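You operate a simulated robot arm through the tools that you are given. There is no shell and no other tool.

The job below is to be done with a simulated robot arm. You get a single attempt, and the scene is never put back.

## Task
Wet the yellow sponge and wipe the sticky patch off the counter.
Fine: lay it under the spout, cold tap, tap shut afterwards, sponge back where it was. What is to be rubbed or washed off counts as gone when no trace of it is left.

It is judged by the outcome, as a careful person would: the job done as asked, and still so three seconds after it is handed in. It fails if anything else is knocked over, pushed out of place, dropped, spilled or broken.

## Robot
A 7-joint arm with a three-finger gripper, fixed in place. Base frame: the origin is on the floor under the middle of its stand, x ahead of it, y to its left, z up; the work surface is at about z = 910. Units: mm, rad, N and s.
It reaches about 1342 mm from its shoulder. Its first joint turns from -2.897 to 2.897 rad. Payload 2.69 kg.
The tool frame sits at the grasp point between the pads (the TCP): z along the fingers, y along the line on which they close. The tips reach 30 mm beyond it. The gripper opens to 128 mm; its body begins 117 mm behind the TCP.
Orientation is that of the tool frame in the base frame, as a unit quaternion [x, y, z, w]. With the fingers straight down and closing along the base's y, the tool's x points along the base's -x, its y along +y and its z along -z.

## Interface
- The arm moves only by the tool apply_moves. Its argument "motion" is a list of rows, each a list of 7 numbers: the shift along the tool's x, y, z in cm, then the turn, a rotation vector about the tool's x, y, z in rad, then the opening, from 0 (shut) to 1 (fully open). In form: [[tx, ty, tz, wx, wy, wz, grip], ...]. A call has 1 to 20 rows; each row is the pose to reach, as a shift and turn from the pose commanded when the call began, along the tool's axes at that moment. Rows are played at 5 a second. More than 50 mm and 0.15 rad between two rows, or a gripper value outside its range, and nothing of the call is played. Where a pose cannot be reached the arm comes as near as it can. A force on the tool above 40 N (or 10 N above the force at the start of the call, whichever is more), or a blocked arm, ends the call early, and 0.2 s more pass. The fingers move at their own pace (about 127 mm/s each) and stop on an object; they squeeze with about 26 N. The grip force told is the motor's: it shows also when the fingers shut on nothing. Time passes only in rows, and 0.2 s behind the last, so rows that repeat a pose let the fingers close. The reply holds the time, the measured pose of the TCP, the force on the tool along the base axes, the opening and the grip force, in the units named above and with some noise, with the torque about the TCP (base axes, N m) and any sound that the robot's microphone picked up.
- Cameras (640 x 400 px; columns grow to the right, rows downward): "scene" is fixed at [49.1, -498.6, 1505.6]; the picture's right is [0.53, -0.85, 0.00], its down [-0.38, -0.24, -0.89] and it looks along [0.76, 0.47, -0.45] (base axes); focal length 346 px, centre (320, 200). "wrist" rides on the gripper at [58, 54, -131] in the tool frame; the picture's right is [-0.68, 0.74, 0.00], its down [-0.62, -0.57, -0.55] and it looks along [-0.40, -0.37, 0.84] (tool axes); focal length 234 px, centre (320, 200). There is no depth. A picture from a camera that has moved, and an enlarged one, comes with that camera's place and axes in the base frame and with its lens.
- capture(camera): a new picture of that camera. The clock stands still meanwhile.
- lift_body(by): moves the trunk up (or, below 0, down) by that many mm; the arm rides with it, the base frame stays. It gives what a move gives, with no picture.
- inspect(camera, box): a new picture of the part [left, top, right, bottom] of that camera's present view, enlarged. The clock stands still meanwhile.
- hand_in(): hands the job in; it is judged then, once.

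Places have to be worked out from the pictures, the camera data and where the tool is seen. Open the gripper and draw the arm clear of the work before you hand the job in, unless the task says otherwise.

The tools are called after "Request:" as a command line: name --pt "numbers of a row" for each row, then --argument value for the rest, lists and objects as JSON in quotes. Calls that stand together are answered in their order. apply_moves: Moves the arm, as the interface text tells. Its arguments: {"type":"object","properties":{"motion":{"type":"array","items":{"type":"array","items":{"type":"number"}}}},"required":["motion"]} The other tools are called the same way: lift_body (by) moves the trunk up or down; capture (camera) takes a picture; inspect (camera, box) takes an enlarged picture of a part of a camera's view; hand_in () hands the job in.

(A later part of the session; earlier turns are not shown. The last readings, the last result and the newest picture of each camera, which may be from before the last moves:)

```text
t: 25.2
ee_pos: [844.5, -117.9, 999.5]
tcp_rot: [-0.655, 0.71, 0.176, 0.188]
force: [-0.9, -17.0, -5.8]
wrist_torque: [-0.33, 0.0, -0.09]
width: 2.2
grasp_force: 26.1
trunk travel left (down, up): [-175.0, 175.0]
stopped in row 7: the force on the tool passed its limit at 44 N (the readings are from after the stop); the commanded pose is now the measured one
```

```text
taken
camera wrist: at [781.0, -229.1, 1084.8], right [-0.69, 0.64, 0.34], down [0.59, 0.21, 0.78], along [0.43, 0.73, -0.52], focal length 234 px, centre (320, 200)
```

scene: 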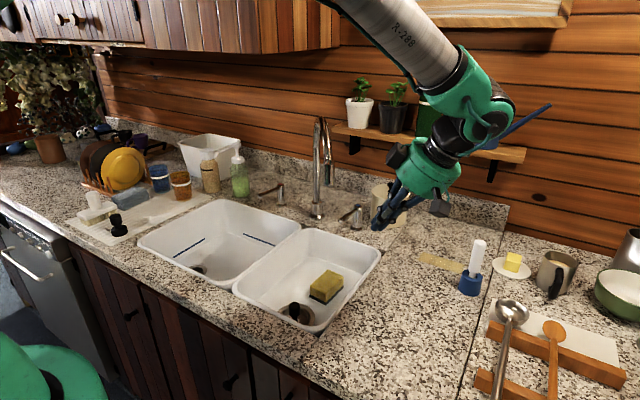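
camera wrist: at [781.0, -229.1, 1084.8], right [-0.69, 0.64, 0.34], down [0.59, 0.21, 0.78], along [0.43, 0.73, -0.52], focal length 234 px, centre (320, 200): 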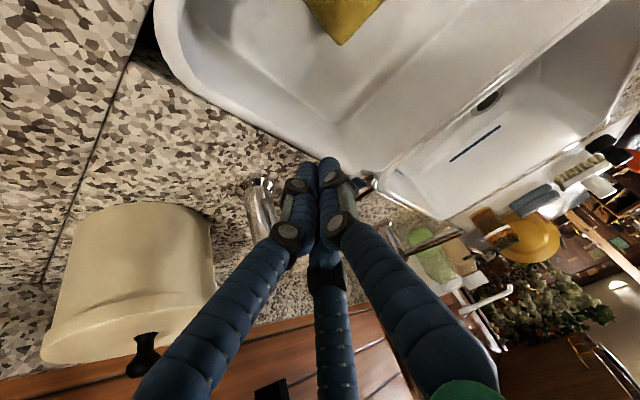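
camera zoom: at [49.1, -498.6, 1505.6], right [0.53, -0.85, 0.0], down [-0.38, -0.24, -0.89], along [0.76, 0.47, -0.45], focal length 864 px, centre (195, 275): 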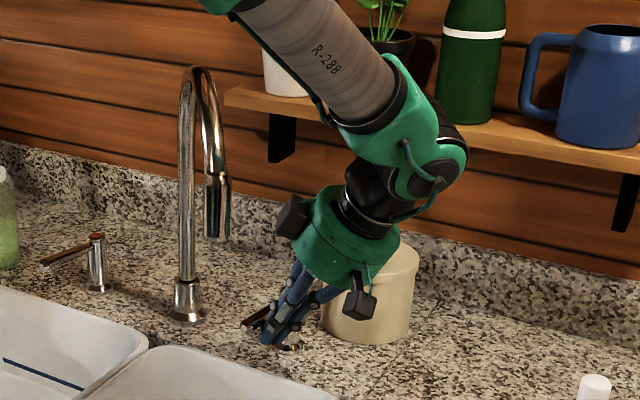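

The lever is firmly blocked toward +y (that is its shut stop), so it must open toward -y. I back off, go up over the lever, and position to hook it from its left side, a bit nearer the post to stay clear of the spout.

Request:
apply_moves --pt "1.73 -0.16 -0.99 0 0 0 0" --pt "0.0 -1.52 -3.78 0 0 0 0" --pt "-1.72 -2.87 -6.56 0 0 0 0" --pt "-4.34 -2.63 -5.06 0 0 0 0" --pt "-6.96 -2.38 -3.55 0 0 0 0" --pt "-9.58 -2.14 -2.05 0 0 0 0"

Request:
inspect --camera "scene" --box '[270, 90, 470, 250]'

Request:
capture --camera "wrist"

```text
t: 26.6
ee_pos: [872.2, -44.6, 1065.1]
tcp_rot: [-0.655, 0.71, 0.177, 0.189]
force: [0.7, -0.7, 0.5]
wrist_torque: [-0.01, 0.02, 0.01]
width: 2.2
grasp_force: 25.4
trunk travel left (down, up): [-175.0, 175.0]
```

```text
2.50 times, centred on (370, 170) of scene
camera zoom: at [49.1, -498.6, 1505.6], right [0.53, -0.85, 0.0], down [-0.38, -0.24, -0.89], along [0.76, 0.47, -0.45], focal length 864 px, centre (195, 275)
```

zoom: 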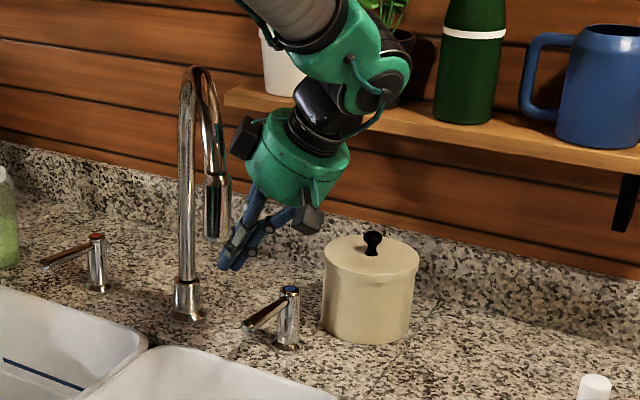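

```text
taken
camera wrist: at [808.5, -155.2, 1150.7], right [-0.69, 0.64, 0.34], down [0.59, 0.21, 0.78], along [0.43, 0.74, -0.52], focal length 234 px, centre (320, 200)
```

wrist: 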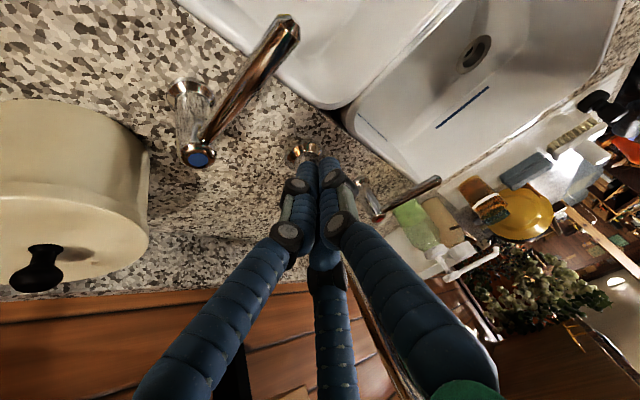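

Now the lever is clearly seen from post (930,-88) to tip (822,-85), and the fingers are above and left of it. I lower straight down 65 mm beside it.

Request:
apply_moves --pt "1.08 0 1.88 0 0 0 0" --pt "2.16 -0.01 3.75 0 0 0 0" --pt "3.24 -0.02 5.63 0 0 0 0"

Request:
capture --camera "wrist"

Request:
inspect --camera "scene" --box '[270, 90, 470, 250]'

```text
t: 27.4
ee_pos: [872.8, -45.1, 999.9]
tcp_rot: [-0.655, 0.71, 0.177, 0.189]
force: [-0.1, 0.2, -0.4]
wrist_torque: [0.0, -0.01, 0.04]
width: 2.0
grasp_force: 26.2
trunk travel left (down, up): [-175.0, 175.0]
```

```text
taken
camera wrist: at [808.7, -156.5, 1086.2], right [-0.69, 0.64, 0.34], down [0.59, 0.21, 0.78], along [0.43, 0.74, -0.52], focal length 234 px, centre (320, 200)
```

wrist: 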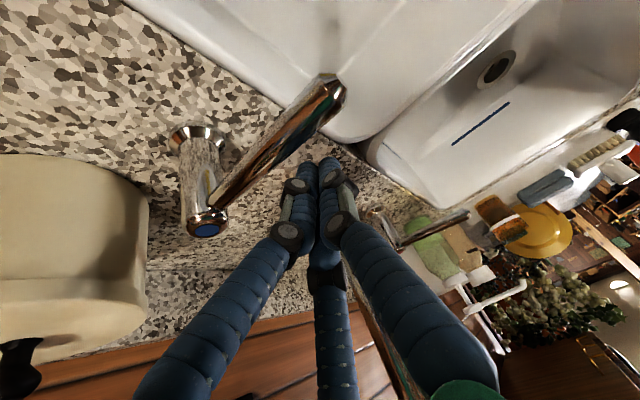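

```text
2.50 times, centred on (370, 170) of scene
camera zoom: at [49.1, -498.6, 1505.6], right [0.53, -0.85, 0.0], down [-0.38, -0.24, -0.89], along [0.76, 0.47, -0.45], focal length 864 px, centre (195, 275)
```

zoom: 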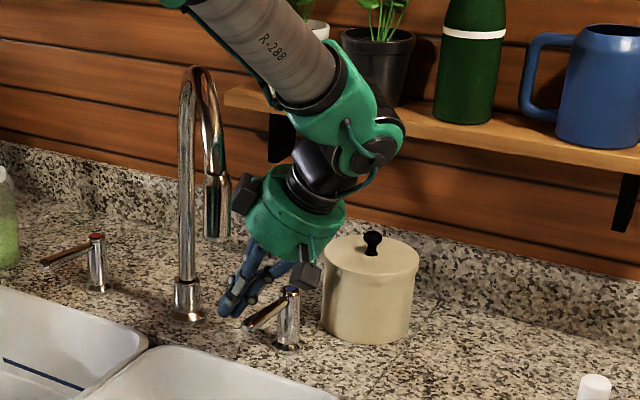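

The fingers are on the left side of the lever without contact. I pull in -y in small steps and listen for water.

Request:
apply_moves --pt "0.86 -0.08 -0.5 0 0 0 0" --pt "1.3 -0.12 -0.74 0 0 0 0" --pt "1.73 -0.16 -0.99 0 0 0 0" --pt "2.16 -0.2 -1.24 0 0 0 0" --pt "2.59 -0.24 -1.49 0 0 0 0" --pt "3.02 -0.28 -1.74 0 0 0 0"

Request:
capture --camera "wrist"

Request:
inspect --camera "scene" --box '[260, 110, 440, 320]'

```text
t: 28.8
ee_pos: [873.3, -80.1, 1001.4]
tcp_rot: [-0.655, 0.71, 0.176, 0.189]
force: [0.2, 2.1, 2.4]
wrist_torque: [-0.01, -0.01, 0.02]
width: 2.2
grasp_force: 26.0
trunk travel left (down, up): [-175.0, 175.0]
```

```text
taken
camera wrist: at [808.5, -191.2, 1086.4], right [-0.69, 0.64, 0.34], down [0.59, 0.21, 0.78], along [0.43, 0.74, -0.52], focal length 234 px, centre (320, 200)
```

wrist: 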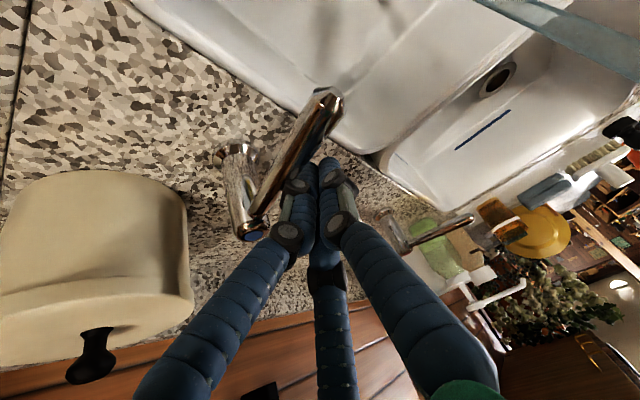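

```text
1.90 times, centred on (350, 215) of scene
camera zoom: at [49.1, -498.6, 1505.6], right [0.53, -0.85, 0.0], down [-0.38, -0.24, -0.89], along [0.76, 0.47, -0.45], focal length 658 px, centre (263, 171)
```

zoom: 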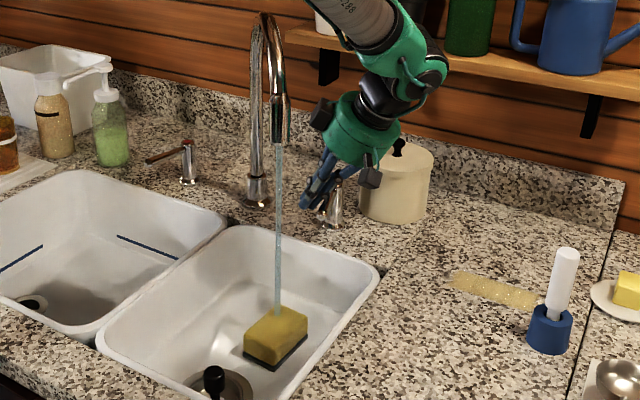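

Water is running. I zoom in on where the stream meets the sponge.

Request:
inspect --camera "scene" --box '[295, 250, 365, 320]'

Request:
inspect --camera "wrist" --box '[200, 0, 420, 160]'

```text
5.71 times, centred on (330, 285) of scene
camera zoom: at [49.1, -498.6, 1505.6], right [0.53, -0.85, 0.0], down [-0.38, -0.24, -0.89], along [0.76, 0.47, -0.45], focal length 1975 px, centre (263, -286)
```

zoom: 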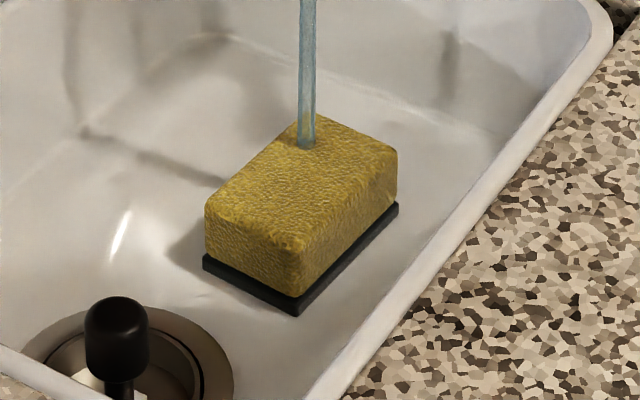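

```text
2.50 times, centred on (310, 80) of wrist
camera zoom: at [808.5, -191.2, 1086.4], right [-0.69, 0.64, 0.34], down [0.59, 0.21, 0.78], along [0.43, 0.74, -0.52], focal length 585 px, centre (345, 500)
```

zoom: 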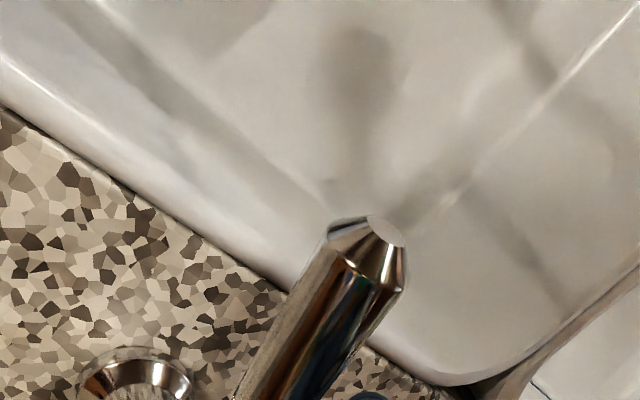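

The stream lands squarely on the sponge top. I hold still for about four seconds so that it soaks.

Request:
apply_moves --pt "0 0 0 0 0 0 0" --pt "0 0 0 0 0 0 0" --pt "0 0 0 0 0 0 0" --pt "0 0 0 0 0 0 0" --pt "0 0 0 0 0 0 0" --pt "0 0 0 0 0 0 0" --pt "0 0 0 0 0 0 0" --pt "0 0 0 0 0 0 0" --pt "0 0 0 0 0 0 0" --pt "0 0 0 0 0 0 0" --pt "0 0 0 0 0 0 0" --pt "0 0 0 0 0 0 0" --pt "0 0 0 0 0 0 0" --pt "0 0 0 0 0 0 0" --pt "0 0 0 0 0 0 0" --pt "0 0 0 0 0 0 0" --pt "0 0 0 0 0 0 0" --pt "0 0 0 0 0 0 0" --pt "0 0 0 0 0 0 0" --pt "0 0 0 0 0 0 0"

Request:
inspect --camera "scene" --box '[295, 250, 365, 320]'

Request:
inspect --camera "scene" --box '[220, 100, 460, 340]'

```text
t: 33.0
ee_pos: [872.9, -78.8, 999.5]
tcp_rot: [-0.655, 0.71, 0.176, 0.188]
force: [-0.2, 0.0, 0.5]
wrist_torque: [0.02, 0.02, -0.02]
width: 1.6
grasp_force: 26.4
trunk travel left (down, up): [-175.0, 175.0]
```

```text
5.71 times, centred on (330, 285) of scene
camera zoom: at [49.1, -498.6, 1505.6], right [0.53, -0.85, 0.0], down [-0.38, -0.24, -0.89], along [0.76, 0.47, -0.45], focal length 1975 px, centre (263, -286)
```

zoom: 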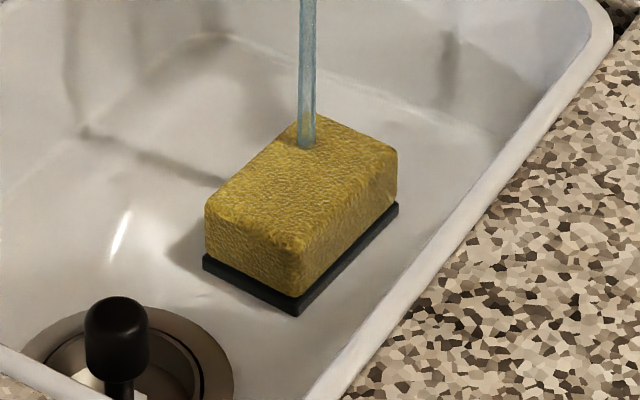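

```text
1.67 times, centred on (340, 220) of scene
camera zoom: at [49.1, -498.6, 1505.6], right [0.53, -0.85, 0.0], down [-0.38, -0.24, -0.89], along [0.76, 0.47, -0.45], focal length 576 px, centre (287, 167)
```

zoom: 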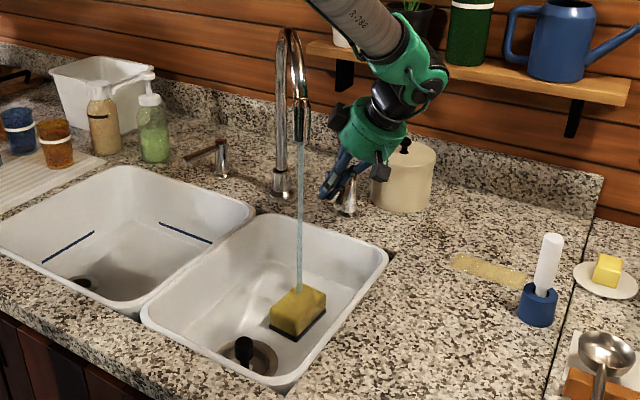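

The sponge looks darker than before. I let it soak four more seconds to be sure.

Request:
apply_moves --pt "0 0 0 0 0 0 0" --pt "0 0 0 0 0 0 0" --pt "0 0 0 0 0 0 0" --pt "0 0 0 0 0 0 0" --pt "0 0 0 0 0 0 0" --pt "0 0 0 0 0 0 0" --pt "0 0 0 0 0 0 0" --pt "0 0 0 0 0 0 0" --pt "0 0 0 0 0 0 0" --pt "0 0 0 0 0 0 0" --pt "0 0 0 0 0 0 0" --pt "0 0 0 0 0 0 0" --pt "0 0 0 0 0 0 0" --pt "0 0 0 0 0 0 0" --pt "0 0 0 0 0 0 0" --pt "0 0 0 0 0 0 0" --pt "0 0 0 0 0 0 0" --pt "0 0 0 0 0 0 0" --pt "0 0 0 0 0 0 0" --pt "0 0 0 0 0 0 0"

Request:
inspect --camera "scene" --box '[295, 250, 365, 320]'

Request:
capture --camera "wrist"

```text
t: 37.2
ee_pos: [872.3, -79.2, 1000.6]
tcp_rot: [-0.655, 0.71, 0.176, 0.189]
force: [0.3, -0.3, 0.1]
wrist_torque: [0.03, 0.0, -0.01]
width: 2.2
grasp_force: 26.1
trunk travel left (down, up): [-175.0, 175.0]
```

```text
5.71 times, centred on (330, 285) of scene
camera zoom: at [49.1, -498.6, 1505.6], right [0.53, -0.85, 0.0], down [-0.38, -0.24, -0.89], along [0.76, 0.47, -0.45], focal length 1975 px, centre (263, -286)
```

zoom: 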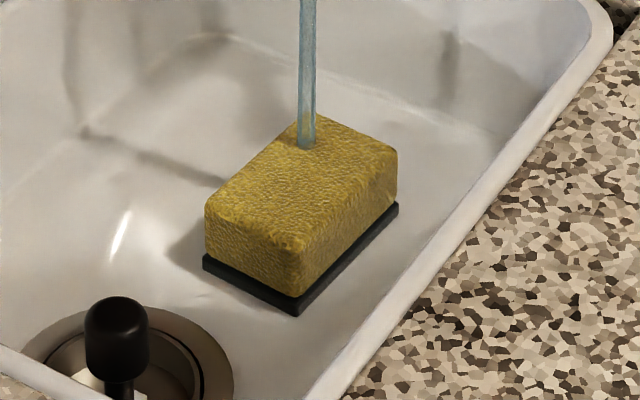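

```text
taken
camera wrist: at [808.4, -191.0, 1086.0], right [-0.69, 0.64, 0.34], down [0.59, 0.21, 0.78], along [0.43, 0.74, -0.52], focal length 234 px, centre (320, 200)
```

wrist: 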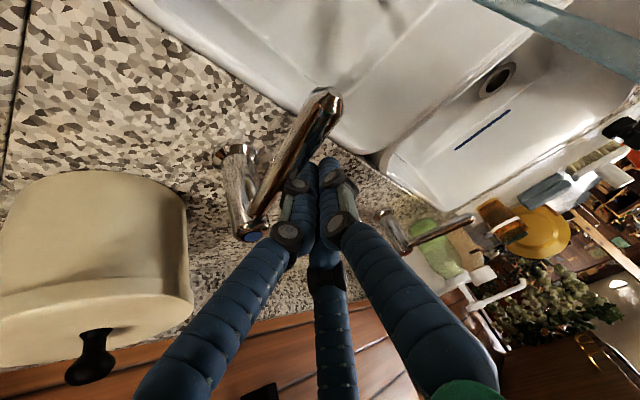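

The sponge has soaked for about 8 s. Now I lift the fingers off the lever, pass back over it to its right side, ready to push it shut.

Request:
apply_moves --pt "-1.56 0.14 0.89 0 0 0 0" --pt "-3.17 0.15 -1.93 0 0 0 0" --pt "-4.79 0.17 -4.74 0 0 0 0" --pt "-0.9 0.71 -6.97 0 0 0 0" --pt "3.0 1.26 -9.2 0 0 0 0" --pt "6.89 1.8 -11.43 0 0 0 0" --pt "8.51 1.78 -8.6 0 0 0 0" --pt "10.13 1.77 -5.8 0 0 0 0"

Request:
capture --camera "wrist"

```text
t: 39.0
ee_pos: [846.3, -195.3, 999.7]
tcp_rot: [-0.655, 0.71, 0.176, 0.189]
force: [0.1, -0.6, -0.4]
wrist_torque: [0.0, 0.02, 0.02]
width: 2.3
grasp_force: 26.2
trunk travel left (down, up): [-175.0, 175.0]
```

```text
taken
camera wrist: at [782.7, -305.9, 1084.4], right [-0.69, 0.64, 0.34], down [0.59, 0.21, 0.78], along [0.43, 0.74, -0.52], focal length 234 px, centre (320, 200)
```

wrist: 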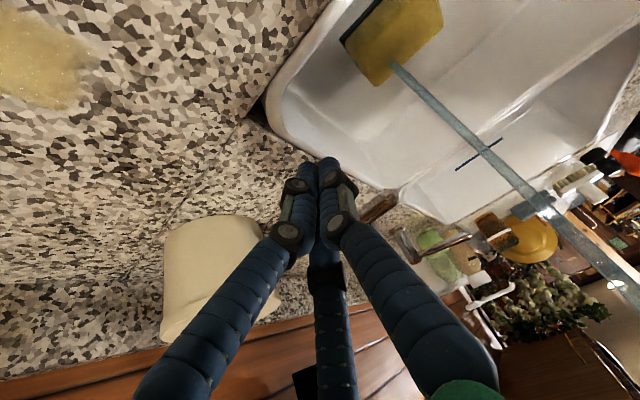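

The stream is visible hitting the sponge. I now push the lever back in +y to its shut stop (earlier met at TCP y ≈ -118).

Request:
apply_moves --pt "-3.02 0.28 1.74 0 0 0 0" --pt "-4.32 0.4 2.48 0 0 0 0" --pt "-5.01 0.46 2.88 0 0 0 0" --pt "-5.62 0.52 3.22 0 0 0 0" --pt "-6.13 0.57 3.52 0 0 0 0" --pt "-6.48 0.6 3.72 0 0 0 0" --pt "-6.74 0.62 3.87 0 0 0 0" --pt "-6.91 0.64 3.97 0 0 0 0"

Request:
inspect --camera "scene" --box '[220, 100, 460, 340]'

Request:
capture --camera "wrist"

```text
t: 40.8
ee_pos: [847.4, -119.2, 1000.2]
tcp_rot: [-0.654, 0.711, 0.175, 0.189]
force: [-1.7, -30.0, -5.8]
wrist_torque: [-0.44, -0.14, -0.24]
width: 2.3
grasp_force: 26.2
trunk travel left (down, up): [-175.0, 175.0]
```

```text
1.67 times, centred on (340, 220) of scene
camera zoom: at [49.1, -498.6, 1505.6], right [0.53, -0.85, 0.0], down [-0.38, -0.24, -0.89], along [0.76, 0.47, -0.45], focal length 576 px, centre (287, 167)
```

zoom: 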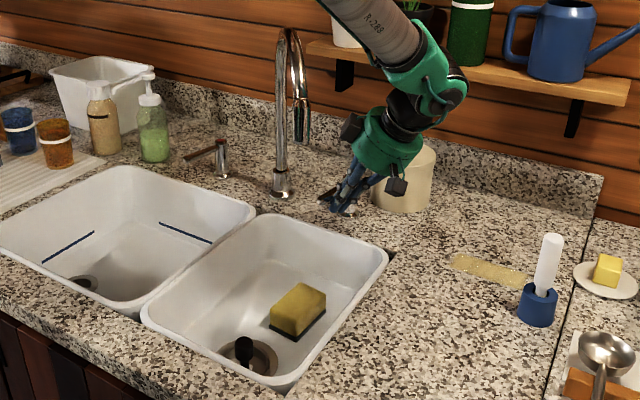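

```text
taken
camera wrist: at [781.5, -228.5, 1084.8], right [-0.69, 0.64, 0.34], down [0.59, 0.21, 0.78], along [0.43, 0.73, -0.52], focal length 234 px, centre (320, 200)
```

wrist: 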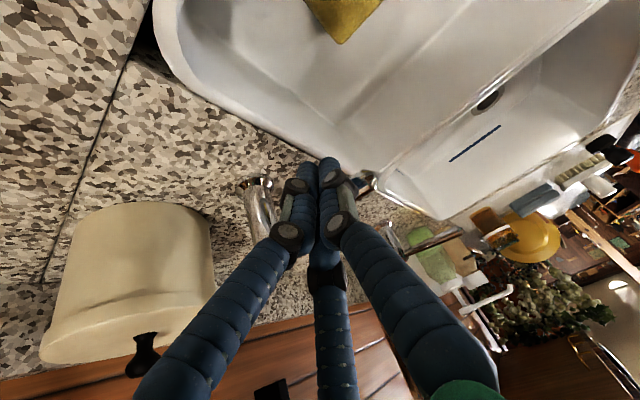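

The water has stopped and the lever is against its stop with 30 N. I withdraw from the lever, retrace the route to the front of the basin, turn the hand back to the 15° lean, and open the fingers.

Request:
apply_moves --pt "3.1 -0.3 -2.1 0 0 0 0" --pt "6.23 -0.6 -4.15 0 0 0 0" --pt "7.39 -0.81 -8.47 0 0 0 0" --pt "8.56 -1.01 -12.8 0 0 0 0" --pt "9.72 -1.22 -17.1 0 0 0 0" --pt "9.46 2.85 -18.1 0 0 0 0" --pt "9.19 6.92 -19.1 0 0 0 0.2" --pt "8.93 11.0 -20.0 0 0 0 0.4" --pt "8.66 15.07 -21.0 0 0 0 0.6" --pt "8.4 19.14 -22.0 0 0 0 0.75" --pt "6.15 19.83 -19.1 0.052 0.105 -0.014 0.75" --pt "3.91 20.52 -16.2 0.105 0.21 -0.028 0.75" --pt "1.66 21.2 -13.29 0.157 0.314 -0.041 0.75" --pt "-0.58 21.89 -10.39 0.21 0.419 -0.055 0.75" --pt "-2.83 22.58 -7.49 0.262 0.524 -0.069 0.75"

Request:
capture --camera "scene"

Request:
capture --camera "wrist"

```text
t: 44.0
ee_pos: [620.4, -108.5, 1080.0]
tcp_rot: [-0.672, 0.729, -0.1, 0.088]
force: [0.5, -0.5, 0.3]
wrist_torque: [0.02, -0.02, 0.03]
width: 96.1
grasp_force: 0.1
trunk travel left (down, up): [-175.0, 175.0]
```

```text
taken
```

scene: 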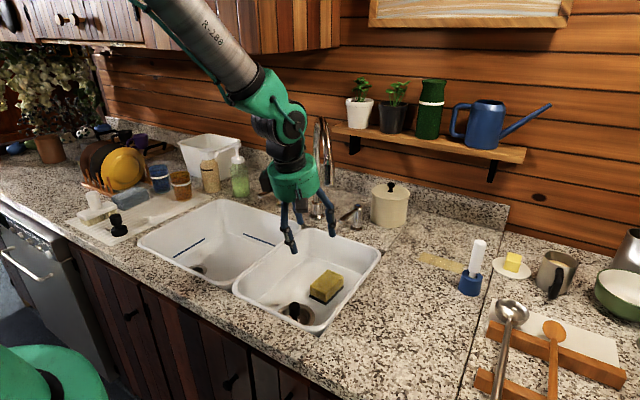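

```text
taken
camera wrist: at [527.9, -159.5, 1194.4], right [-0.65, 0.73, -0.2], down [0.45, 0.58, 0.68], along [0.61, 0.35, -0.71], focal length 234 px, centre (320, 200)
```

wrist: 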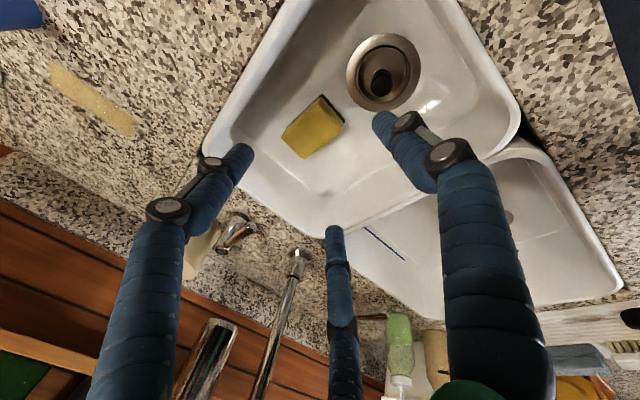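

The sponge is visible in the basin; I zoom in to locate it precisely before going down.

Request:
inspect --camera "wrist" --box '[260, 70, 380, 190]'

Request:
inspect --camera "scene" --box '[295, 250, 365, 320]'

```text
3.33 times, centred on (320, 130) of wrist
camera zoom: at [527.9, -159.5, 1194.4], right [-0.65, 0.73, -0.2], down [0.45, 0.58, 0.68], along [0.61, 0.35, -0.71], focal length 781 px, centre (320, 433)
```

zoom: 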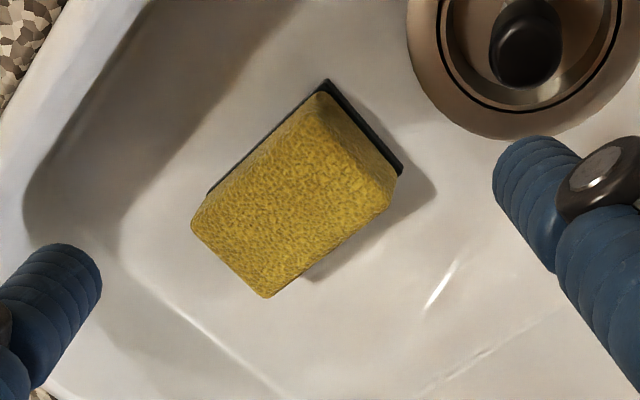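

```text
5.71 times, centred on (330, 285) of scene
camera zoom: at [49.1, -498.6, 1505.6], right [0.53, -0.85, 0.0], down [-0.38, -0.24, -0.89], along [0.76, 0.47, -0.45], focal length 1975 px, centre (263, -286)
```

zoom: 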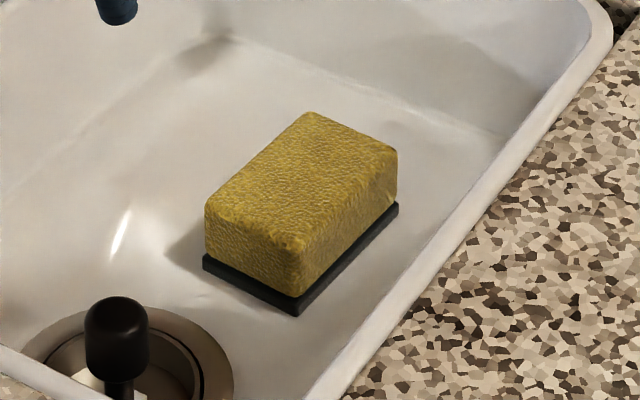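

The sponge sits at about (738,-95.5), yaw -5°, nicely aligned with the hand. I go into the basin to a stand-off just above it, along the earlier clear route.

Request:
apply_moves --pt "-0.33 0.59 3.99 0 0 0 0.75" --pt "-0.65 1.17 7.97 0 0 0 0.75" --pt "-0.98 1.76 11.96 0 0 0 0.75" --pt "-1.3 2.34 15.94 0 0 0 0.75" --pt "-1.76 -0.24 17.4 0 0 0 0.75" --pt "-2.22 -2.82 18.87 0 0 0 0.75"

Request:
capture --camera "wrist"

```text
t: 45.4
ee_pos: [696.0, -94.8, 906.5]
tcp_rot: [-0.671, 0.73, -0.098, 0.088]
force: [0.9, 0.7, 0.5]
wrist_torque: [0.01, -0.01, -0.03]
width: 96.0
grasp_force: 0.0
trunk travel left (down, up): [-175.0, 175.0]
```

```text
taken
camera wrist: at [605.5, -144.9, 1019.4], right [-0.65, 0.73, -0.2], down [0.45, 0.58, 0.67], along [0.61, 0.35, -0.71], focal length 234 px, centre (320, 200)
```

wrist: 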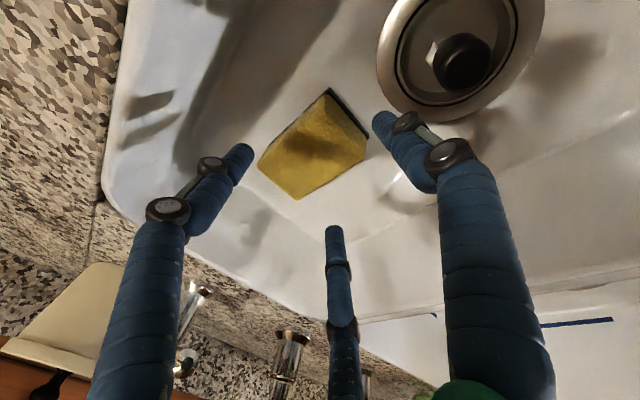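

Alignment looks right. I advance along the tool axis down around the sponge.

Request:
apply_moves --pt "-0.09 -0.03 2.3 0 0 0 0.75" --pt "-0.17 -0.07 4.6 0 0 0 0.75" --pt "-0.26 -0.1 6.0 0 0 0 0.75" --pt "-0.26 -0.1 6.9 0 0 0 0.75"

Request:
capture --camera "wrist"

Request:
inspect --camera "scene" --box '[260, 200, 390, 330]'

```text
t: 46.4
ee_pos: [717.3, -94.6, 839.6]
tcp_rot: [-0.672, 0.729, -0.1, 0.087]
force: [-1.8, 0.8, 8.1]
wrist_torque: [0.03, 0.61, -0.04]
width: 98.5
grasp_force: 2.1
trunk travel left (down, up): [-175.0, 175.0]
```

```text
taken
camera wrist: at [624.7, -144.1, 953.7], right [-0.65, 0.73, -0.2], down [0.45, 0.58, 0.68], along [0.61, 0.35, -0.71], focal length 234 px, centre (320, 200)
```

wrist: 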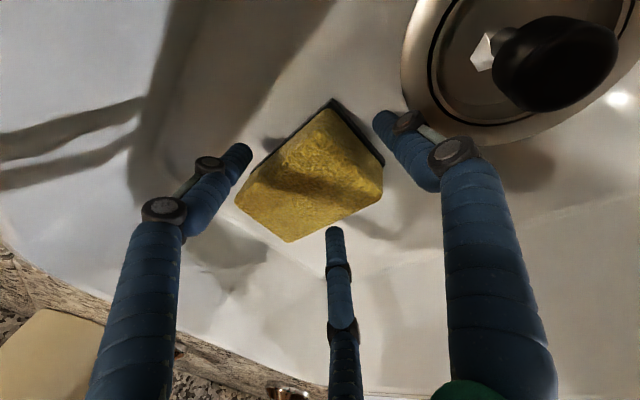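

```text
3.08 times, centred on (325, 265) of scene
camera zoom: at [49.1, -498.6, 1505.6], right [0.53, -0.85, 0.0], down [-0.38, -0.24, -0.89], along [0.76, 0.47, -0.45], focal length 1063 px, centre (305, 0)
```

zoom: 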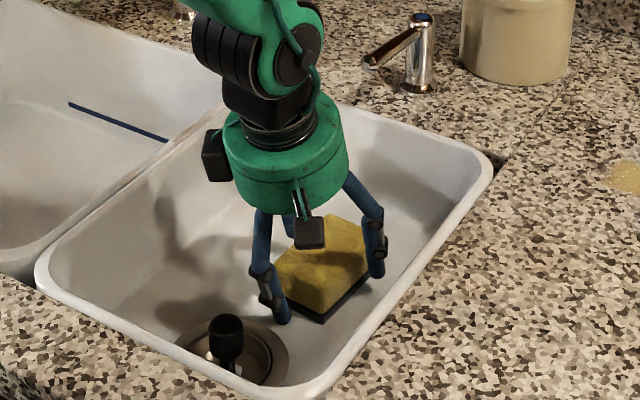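

The front finger tip lightly touches the basin floor (8 N). I rise 4 mm and then close gently on the sponge.

Request:
apply_moves --pt "0 -0.1 -0.39 0 0 0 0.75" --pt "0 -0.1 -0.39 0 0 0 0.65" --pt "0 -0.1 -0.39 0 0 0 0.55" --pt "0 -0.1 -0.39 0 0 0 0.45" --pt "0 -0.1 -0.39 0 0 0 0.35" --pt "0 -0.1 -0.39 0 0 0 0.2" --pt "0 -0.1 -0.39 0 0 0 0.2"

Request:
capture --camera "wrist"

```text
t: 48.0
ee_pos: [715.8, -93.6, 843.9]
tcp_rot: [-0.672, 0.728, -0.098, 0.088]
force: [0.2, 0.5, 0.4]
wrist_torque: [-0.01, 0.04, 0.0]
width: 70.1
grasp_force: 26.2
trunk travel left (down, up): [-175.0, 175.0]
```

```text
taken
camera wrist: at [624.5, -144.0, 957.0], right [-0.65, 0.73, -0.2], down [0.45, 0.58, 0.67], along [0.61, 0.35, -0.71], focal length 234 px, centre (320, 200)
```

wrist: 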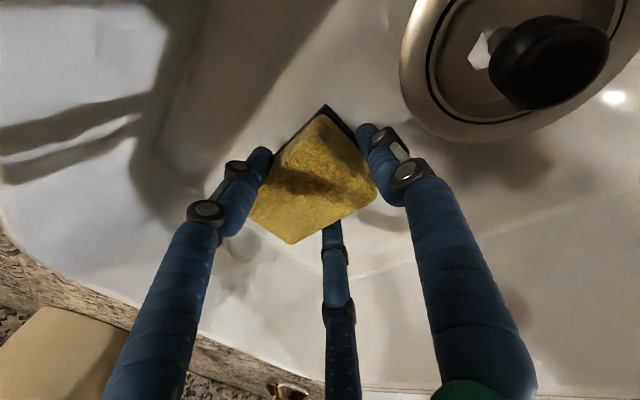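

Gripped at 70 mm with 26 N. I lift out along the same clear path and check that the sponge comes along.

Request:
apply_moves --pt "0 0 -1.5 0 0 0 0.2" --pt "0 0 -3.5 0 0 0 0.2" --pt "0 0 -6.0 0 0 0 0.2" --pt "0.47 2.5 -8.1 0 0 0 0.2" --pt "0.94 5.04 -10.26 0 0 0 0.2" --pt "1.3 4.53 -14.0 0 0 0 0.2" --pt "1.66 4.02 -17.75 0 0 0 0.2" --pt "2.02 3.5 -21.5 0 0 0 0.2" --pt "2.38 3.0 -25.25 0 0 0 0.2"

Request:
capture --camera "scene"

Request:
capture --camera "wrist"

```text
t: 50.0
ee_pos: [621.6, -108.9, 1079.1]
tcp_rot: [-0.671, 0.73, -0.098, 0.087]
force: [-0.5, 0.4, -0.4]
wrist_torque: [0.03, -0.01, -0.02]
width: 69.3
grasp_force: 25.8
trunk travel left (down, up): [-175.0, 175.0]
```

```text
taken
```

scene: 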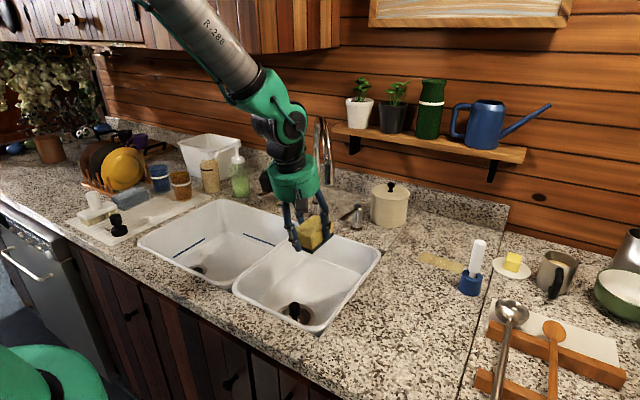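

```text
taken
camera wrist: at [528.6, -159.0, 1193.4], right [-0.65, 0.73, -0.19], down [0.45, 0.58, 0.67], along [0.61, 0.35, -0.71], focal length 234 px, centre (320, 200)
```

wrist: 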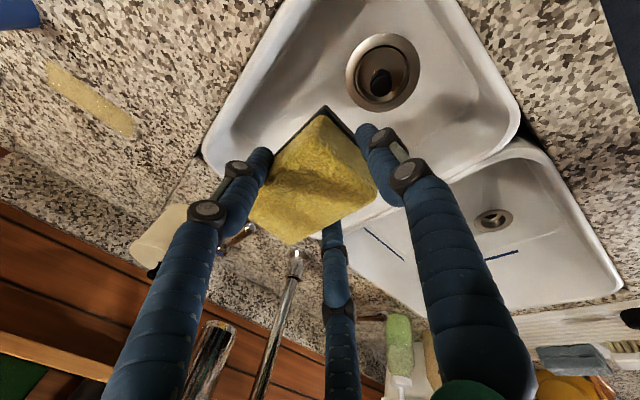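

The wet sponge is securely held. I carry it, still level, around to above its original spot, where I'll set it down and re-grip it upright for a firmer wiping grip.

Request:
apply_moves --pt "3.66 -0.86 -0.31 0 0 0 0.2" --pt "7.31 -1.72 -0.62 0 0 0 0.2" --pt "10.97 -2.58 -0.94 0 0 0 0.2" --pt "14.62 -3.44 -1.25 0 0 0 0.2" --pt "14.31 -7.29 -0.22 0 0 0 0.2" --pt "13.99 -11.15 0.81 0 0 0 0.2" --pt "13.68 -15.0 1.84 0 0 0 0.2" --pt "13.36 -18.85 2.87 0 0 0 0.2" --pt "13.36 -17.86 6.57 0 0 0 0.2" --pt "13.36 -16.87 10.28 0 0 0 0.2" --pt "13.36 -15.87 13.98 0 0 0 0.2"

Request:
capture --camera "wrist"

Request:
inspect --camera "scene" --box '[340, 180, 540, 305]'

```text
t: 52.4
ee_pos: [798.9, -259.0, 986.0]
tcp_rot: [-0.672, 0.729, -0.098, 0.088]
force: [0.1, -0.2, -0.3]
wrist_torque: [0.02, 0.05, 0.0]
width: 69.4
grasp_force: 26.1
trunk travel left (down, up): [-175.0, 175.0]
```

```text
taken
camera wrist: at [706.3, -308.4, 1100.2], right [-0.65, 0.73, -0.2], down [0.45, 0.58, 0.67], along [0.61, 0.35, -0.71], focal length 234 px, centre (320, 200)
```

wrist: 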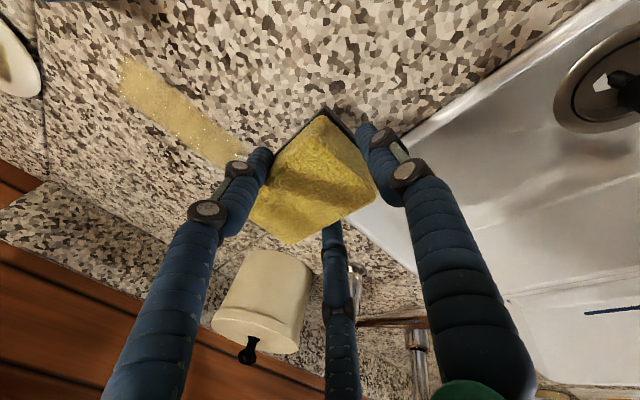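

```text
3.20 times, centred on (440, 242) of scene
camera zoom: at [49.1, -498.6, 1505.6], right [0.53, -0.85, 0.0], down [-0.38, -0.24, -0.89], along [0.76, 0.47, -0.45], focal length 1106 px, centre (-64, 64)
```

zoom: 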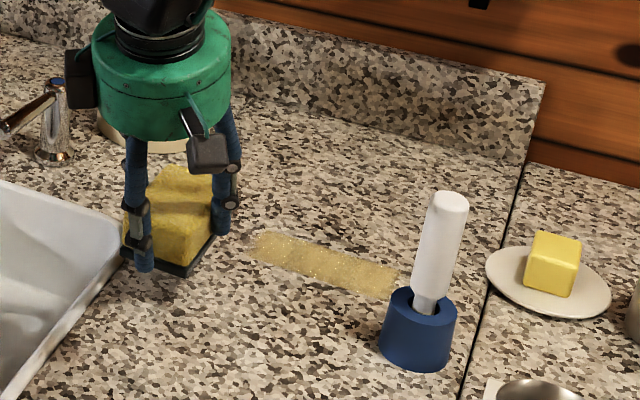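

The sponge hangs level about 20 mm above its spot. I lower until it touches.

Request:
apply_moves --pt "-0.1 0.26 0.97 0 0 0 0.2" --pt "-0.15 0.41 1.55 0 0 0 0.2" --pt "-0.15 0.49 1.84 0 0 0 0.2" --pt "-0.15 0.56 2.08 0 0 0 0.2"

Request:
inspect --camera "scene" --box '[350, 190, 450, 280]'

```text
t: 53.4
ee_pos: [799.1, -256.0, 966.3]
tcp_rot: [-0.672, 0.729, -0.098, 0.089]
force: [-0.8, 0.5, 0.5]
wrist_torque: [0.01, -0.02, -0.01]
width: 69.3
grasp_force: 25.7
trunk travel left (down, up): [-175.0, 175.0]
```

```text
4.44 times, centred on (400, 235) of scene
camera zoom: at [49.1, -498.6, 1505.6], right [0.53, -0.85, 0.0], down [-0.38, -0.24, -0.89], along [0.76, 0.47, -0.45], focal length 1536 px, centre (-36, 44)
```

zoom: 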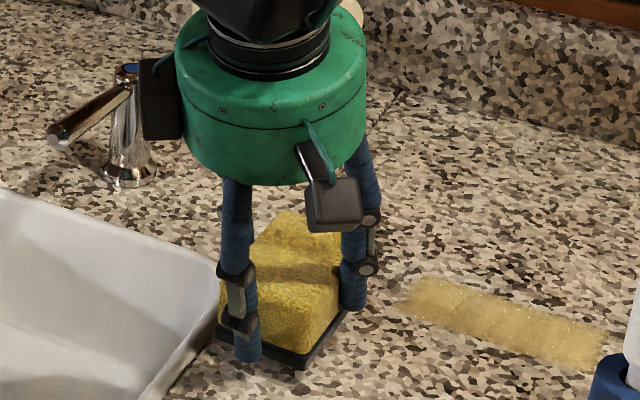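

Nearly down, and almost exactly over the old footprint. I lower a few millimetres more until contact shows.

Request:
apply_moves --pt "0 0.05 0.19 0 0 0 0.2" --pt "0 0.09 0.34 0 0 0 0.2"

```text
t: 54.0
ee_pos: [798.6, -256.6, 961.3]
tcp_rot: [-0.671, 0.729, -0.099, 0.089]
force: [0.6, 0.0, -0.8]
wrist_torque: [0.02, 0.02, 0.01]
width: 69.6
grasp_force: 26.4
trunk travel left (down, up): [-175.0, 175.0]
```

Still no contact at z≈961; I continue down in small steps.

Request:
apply_moves --pt "0 0.05 0.19 0 0 0 0.2" --pt "0 0.1 0.39 0 0 0 0.2" --pt "0 0.14 0.53 0 0 0 0.2"

Request:
inspect --camera "scene" --box '[350, 190, 450, 280]'

```text
t: 54.8
ee_pos: [798.3, -256.0, 954.9]
tcp_rot: [-0.671, 0.729, -0.098, 0.088]
force: [0.6, -0.5, -0.6]
wrist_torque: [0.02, 0.04, -0.02]
width: 69.7
grasp_force: 25.5
trunk travel left (down, up): [-175.0, 175.0]
```

```text
4.44 times, centred on (400, 235) of scene
camera zoom: at [49.1, -498.6, 1505.6], right [0.53, -0.85, 0.0], down [-0.38, -0.24, -0.89], along [0.76, 0.47, -0.45], focal length 1536 px, centre (-36, 44)
```

zoom: 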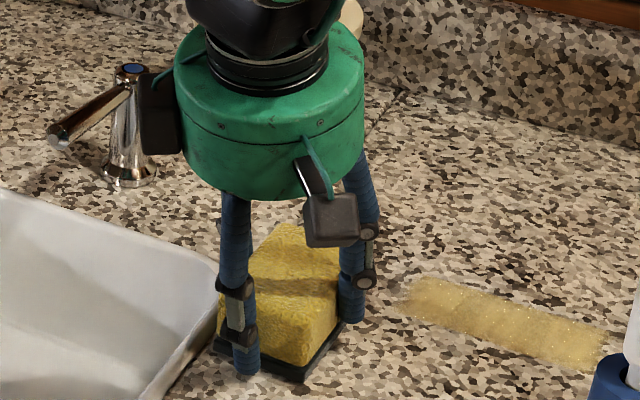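

Still free at z≈955. I continue lowering carefully in 2 mm steps, with the front finger tip still having clearance.

Request:
apply_moves --pt "0 0.05 0.19 0 0 0 0.2" --pt "0 0.1 0.39 0 0 0 0.2"

Request:
inspect --camera "wrist" --box '[200, 60, 440, 260]'

Request:
inspect --camera "scene" --box '[375, 225, 435, 280]'

```text
t: 55.4
ee_pos: [799.1, -256.0, 952.8]
tcp_rot: [-0.672, 0.729, -0.1, 0.088]
force: [-2.5, 1.0, 12.5]
wrist_torque: [0.39, 0.44, 0.04]
width: 69.5
grasp_force: 25.8
trunk travel left (down, up): [-175.0, 175.0]
```

```text
2.00 times, centred on (320, 160) of wrist
camera zoom: at [706.6, -307.0, 1066.9], right [-0.65, 0.73, -0.2], down [0.45, 0.58, 0.68], along [0.61, 0.35, -0.71], focal length 468 px, centre (320, 280)
```

zoom: 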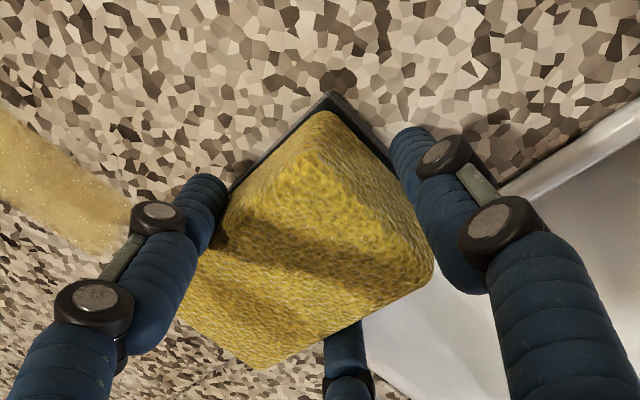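

```text
7.27 times, centred on (405, 252) of scene
camera zoom: at [49.1, -498.6, 1505.6], right [0.53, -0.85, 0.0], down [-0.38, -0.24, -0.89], along [0.76, 0.47, -0.45], focal length 2513 px, centre (-298, -182)
```

zoom: 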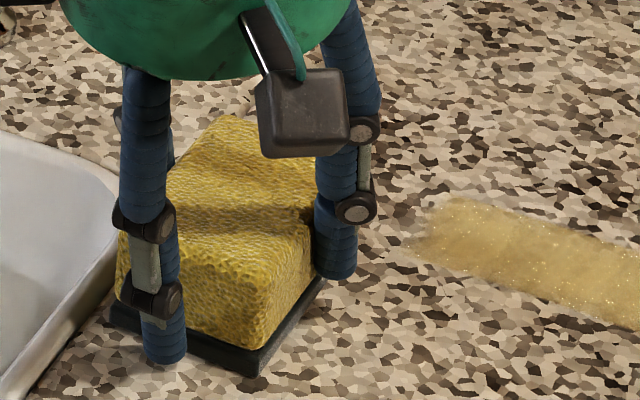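

Touch-down (12.5 N). I ease up slightly, release, and back out along the tool axis so I can re-grip upright.

Request:
apply_moves --pt "0 -0.03 -0.12 0 0 0 0.2" --pt "0 -0.03 -0.12 0 0 0 0.5" --pt "0 -0.03 -0.12 0 0 0 0.65" --pt "0 -0.1 -0.4 0 0 0 0.75" --pt "0 -0.1 -2.4 0 0 0 0.75" --pt "0 -0.1 -4.4 0 0 0 0.75" --pt "0 -0.1 -6.4 0 0 0 0.75"

Request:
capture --camera "wrist"

Request:
inspect --camera "scene" --box '[365, 225, 445, 275]'

```text
t: 57.0
ee_pos: [782.6, -255.2, 1014.3]
tcp_rot: [-0.672, 0.729, -0.098, 0.087]
force: [0.5, 0.3, 0.6]
wrist_torque: [0.0, -0.04, -0.01]
width: 96.1
grasp_force: 0.0
trunk travel left (down, up): [-175.0, 175.0]
```

```text
taken
camera wrist: at [690.6, -305.5, 1127.6], right [-0.65, 0.73, -0.2], down [0.45, 0.58, 0.67], along [0.61, 0.35, -0.71], focal length 234 px, centre (320, 200)
```

wrist: 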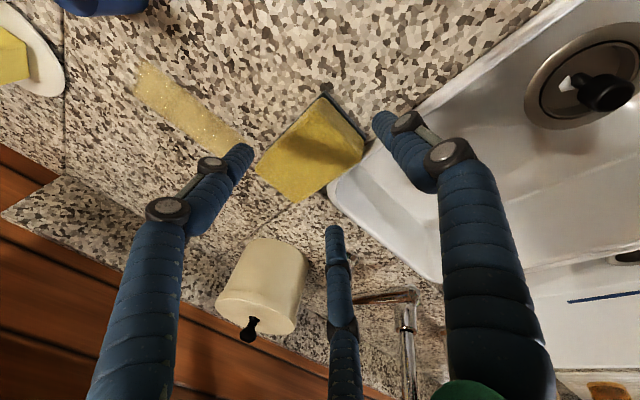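

```text
8.00 times, centred on (405, 250) of scene
camera zoom: at [49.1, -498.6, 1505.6], right [0.53, -0.85, 0.0], down [-0.38, -0.24, -0.89], along [0.76, 0.47, -0.45], focal length 2764 px, centre (-360, -200)
```

zoom: 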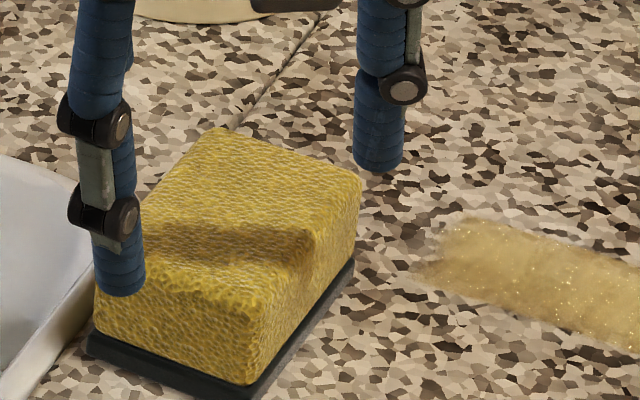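

The sponge is back about 9 mm short of its old spot (I'll correct that at the end). Now I turn the hand upright above it for a firm vertical grip.

Request:
apply_moves --pt "0.2 -0.6 0.3 -0.131 0 0 0.75" --pt "0.45 -1.26 0.8 -0.262 0 0 0.75" --pt "0.45 -1.26 1.6 -0.262 0 0 0.75"

Request:
capture --camera "wrist"

```text
t: 57.8
ee_pos: [798.6, -261.2, 1000.6]
tcp_rot: [-0.678, 0.735, -0.002, -0.002]
force: [0.9, 0.6, -0.3]
wrist_torque: [-0.03, 0.05, 0.02]
width: 96.0
grasp_force: 0.1
trunk travel left (down, up): [-175.0, 175.0]
```

```text
taken
camera wrist: at [739.3, -313.9, 1132.8], right [-0.68, 0.73, 0.0], down [0.61, 0.57, 0.55], along [0.4, 0.37, -0.84], focal length 234 px, centre (320, 200)
```

wrist: 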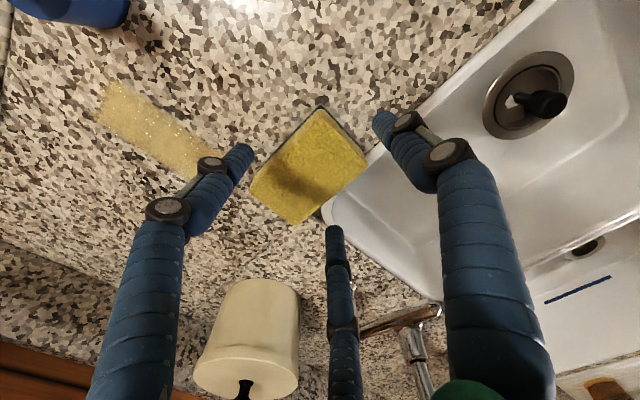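

The sponge centre is at about (812,-263) and the fingers are well centred. I descend to z≈953 and close.

Request:
apply_moves --pt "0.05 0.03 1.5 0 0 0 0.75" --pt "0.05 0.03 3.0 0 0 0 0.75" --pt "0.05 0.03 4.0 0 0 0 0.75" --pt "0.05 0.03 4.8 0 0 0 0.75" --pt "0.05 0.03 4.8 0 0 0 0.6" --pt "0.05 0.03 4.8 0 0 0 0.48" --pt "0.05 0.03 4.8 0 0 0 0.35" --pt "0.05 0.03 4.8 0 0 0 0.2" --pt "0.05 0.03 4.8 0 0 0 0.2"

Request:
inspect --camera "scene" --box '[365, 225, 445, 275]'

Request:
inspect --camera "wrist" --box '[40, 60, 440, 260]'

```text
t: 59.8
ee_pos: [797.6, -261.7, 954.5]
tcp_rot: [-0.677, 0.736, -0.003, -0.001]
force: [1.6, 0.1, 3.3]
wrist_torque: [-0.01, -0.13, 0.0]
width: 69.1
grasp_force: 25.9
trunk travel left (down, up): [-175.0, 175.0]
```

```text
8.00 times, centred on (405, 250) of scene
camera zoom: at [49.1, -498.6, 1505.6], right [0.53, -0.85, 0.0], down [-0.38, -0.24, -0.89], along [0.76, 0.47, -0.45], focal length 2764 px, centre (-360, -200)
```

zoom: 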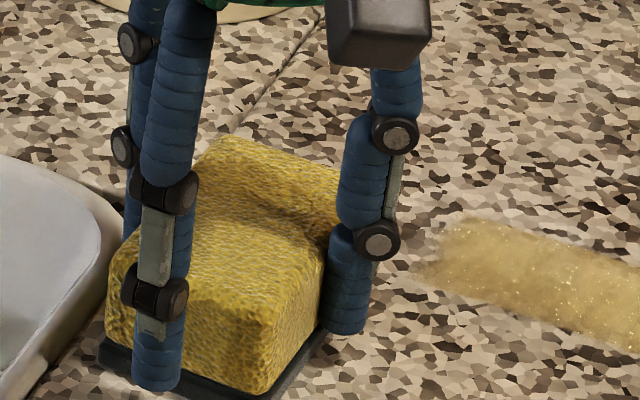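

```text
1.60 times, centred on (240, 160) of wrist
camera zoom: at [738.4, -314.9, 1085.7], right [-0.68, 0.73, -0.01], down [0.61, 0.57, 0.55], along [0.41, 0.37, -0.84], focal length 375 px, centre (448, 264)
```

zoom: 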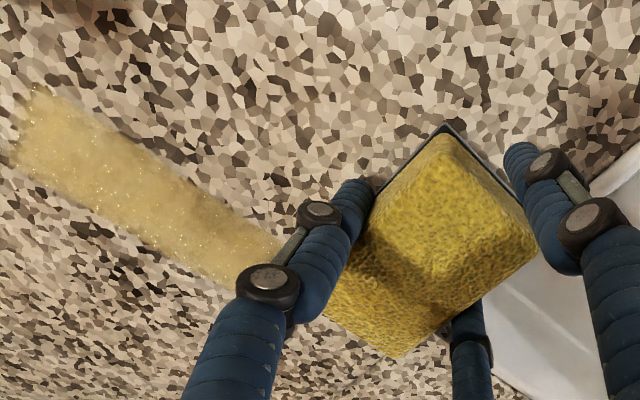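

The sponge is gripped upright with 26 N. From this closer view the patch spans about x 868–926, y -432 to -310. I lift 20 mm, move over the near end of the patch, and press lightly.

Request:
apply_moves --pt "0 0 -1.0 0 0 0 0.2" --pt "0 0 -2.0 0 0 0 0.2" --pt "1.0 -3.0 -2.0 0 0 0 0.2" --pt "2.05 -6.05 -2.0 0 0 0 0.2" --pt "3.07 -9.08 -2.0 0 0 0 0.2" --pt "3.07 -9.08 -1.0 0 0 0 0.2" --pt "3.07 -9.08 -0.3 0 0 0 0.2" --pt "3.07 -9.08 0.0 0 0 0 0.2"

Request:
inspect --camera "scene" --box '[360, 200, 520, 300]'

Request:
capture --camera "wrist"

```text
t: 61.6
ee_pos: [886.0, -299.4, 954.6]
tcp_rot: [-0.677, 0.736, -0.002, -0.001]
force: [0.4, -0.5, -0.5]
wrist_torque: [0.01, -0.03, 0.02]
width: 69.4
grasp_force: 26.0
trunk travel left (down, up): [-175.0, 175.0]
```

```text
4.00 times, centred on (440, 250) of scene
camera zoom: at [49.1, -498.6, 1505.6], right [0.53, -0.85, 0.0], down [-0.38, -0.24, -0.89], along [0.76, 0.47, -0.45], focal length 1382 px, centre (-160, 0)
```

zoom: 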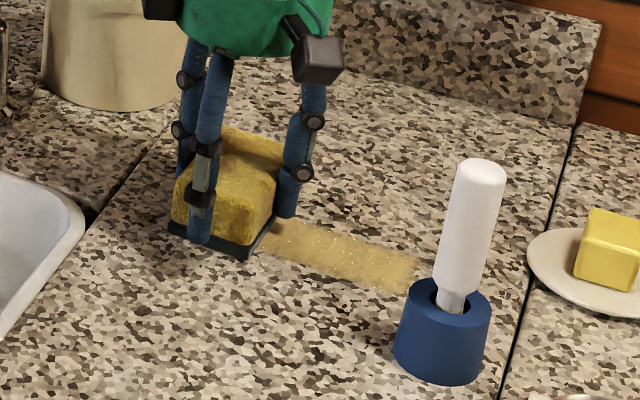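

```text
taken
camera wrist: at [826.7, -352.6, 1086.5], right [-0.68, 0.73, 0.0], down [0.61, 0.57, 0.55], along [0.4, 0.37, -0.84], focal length 234 px, centre (320, 200)
```

wrist: 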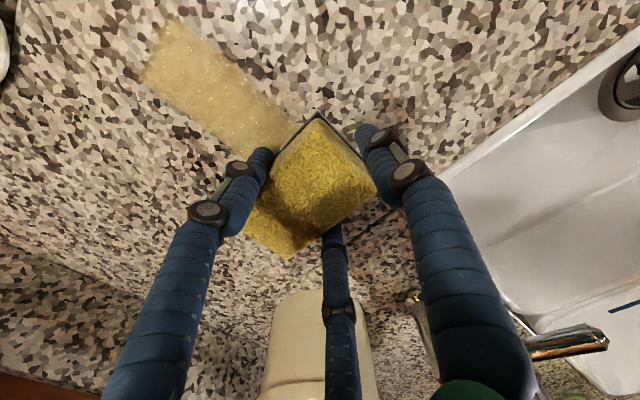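

No counter force yet, and the sponge partly covers the near end of the patch. I press down in 1 mm steps to find contact.

Request:
apply_moves --pt "0 0 0.1 0 0 0 0.2" --pt "0 0 0.2 0 0 0 0.2" --pt "0 0 0.3 0 0 0 0.2"

```text
t: 62.4
ee_pos: [887.9, -299.8, 954.1]
tcp_rot: [-0.677, 0.736, -0.004, 0.0]
force: [-1.6, 0.2, 14.5]
wrist_torque: [0.15, -0.02, 0.01]
width: 68.9
grasp_force: 25.7
trunk travel left (down, up): [-175.0, 175.0]
```

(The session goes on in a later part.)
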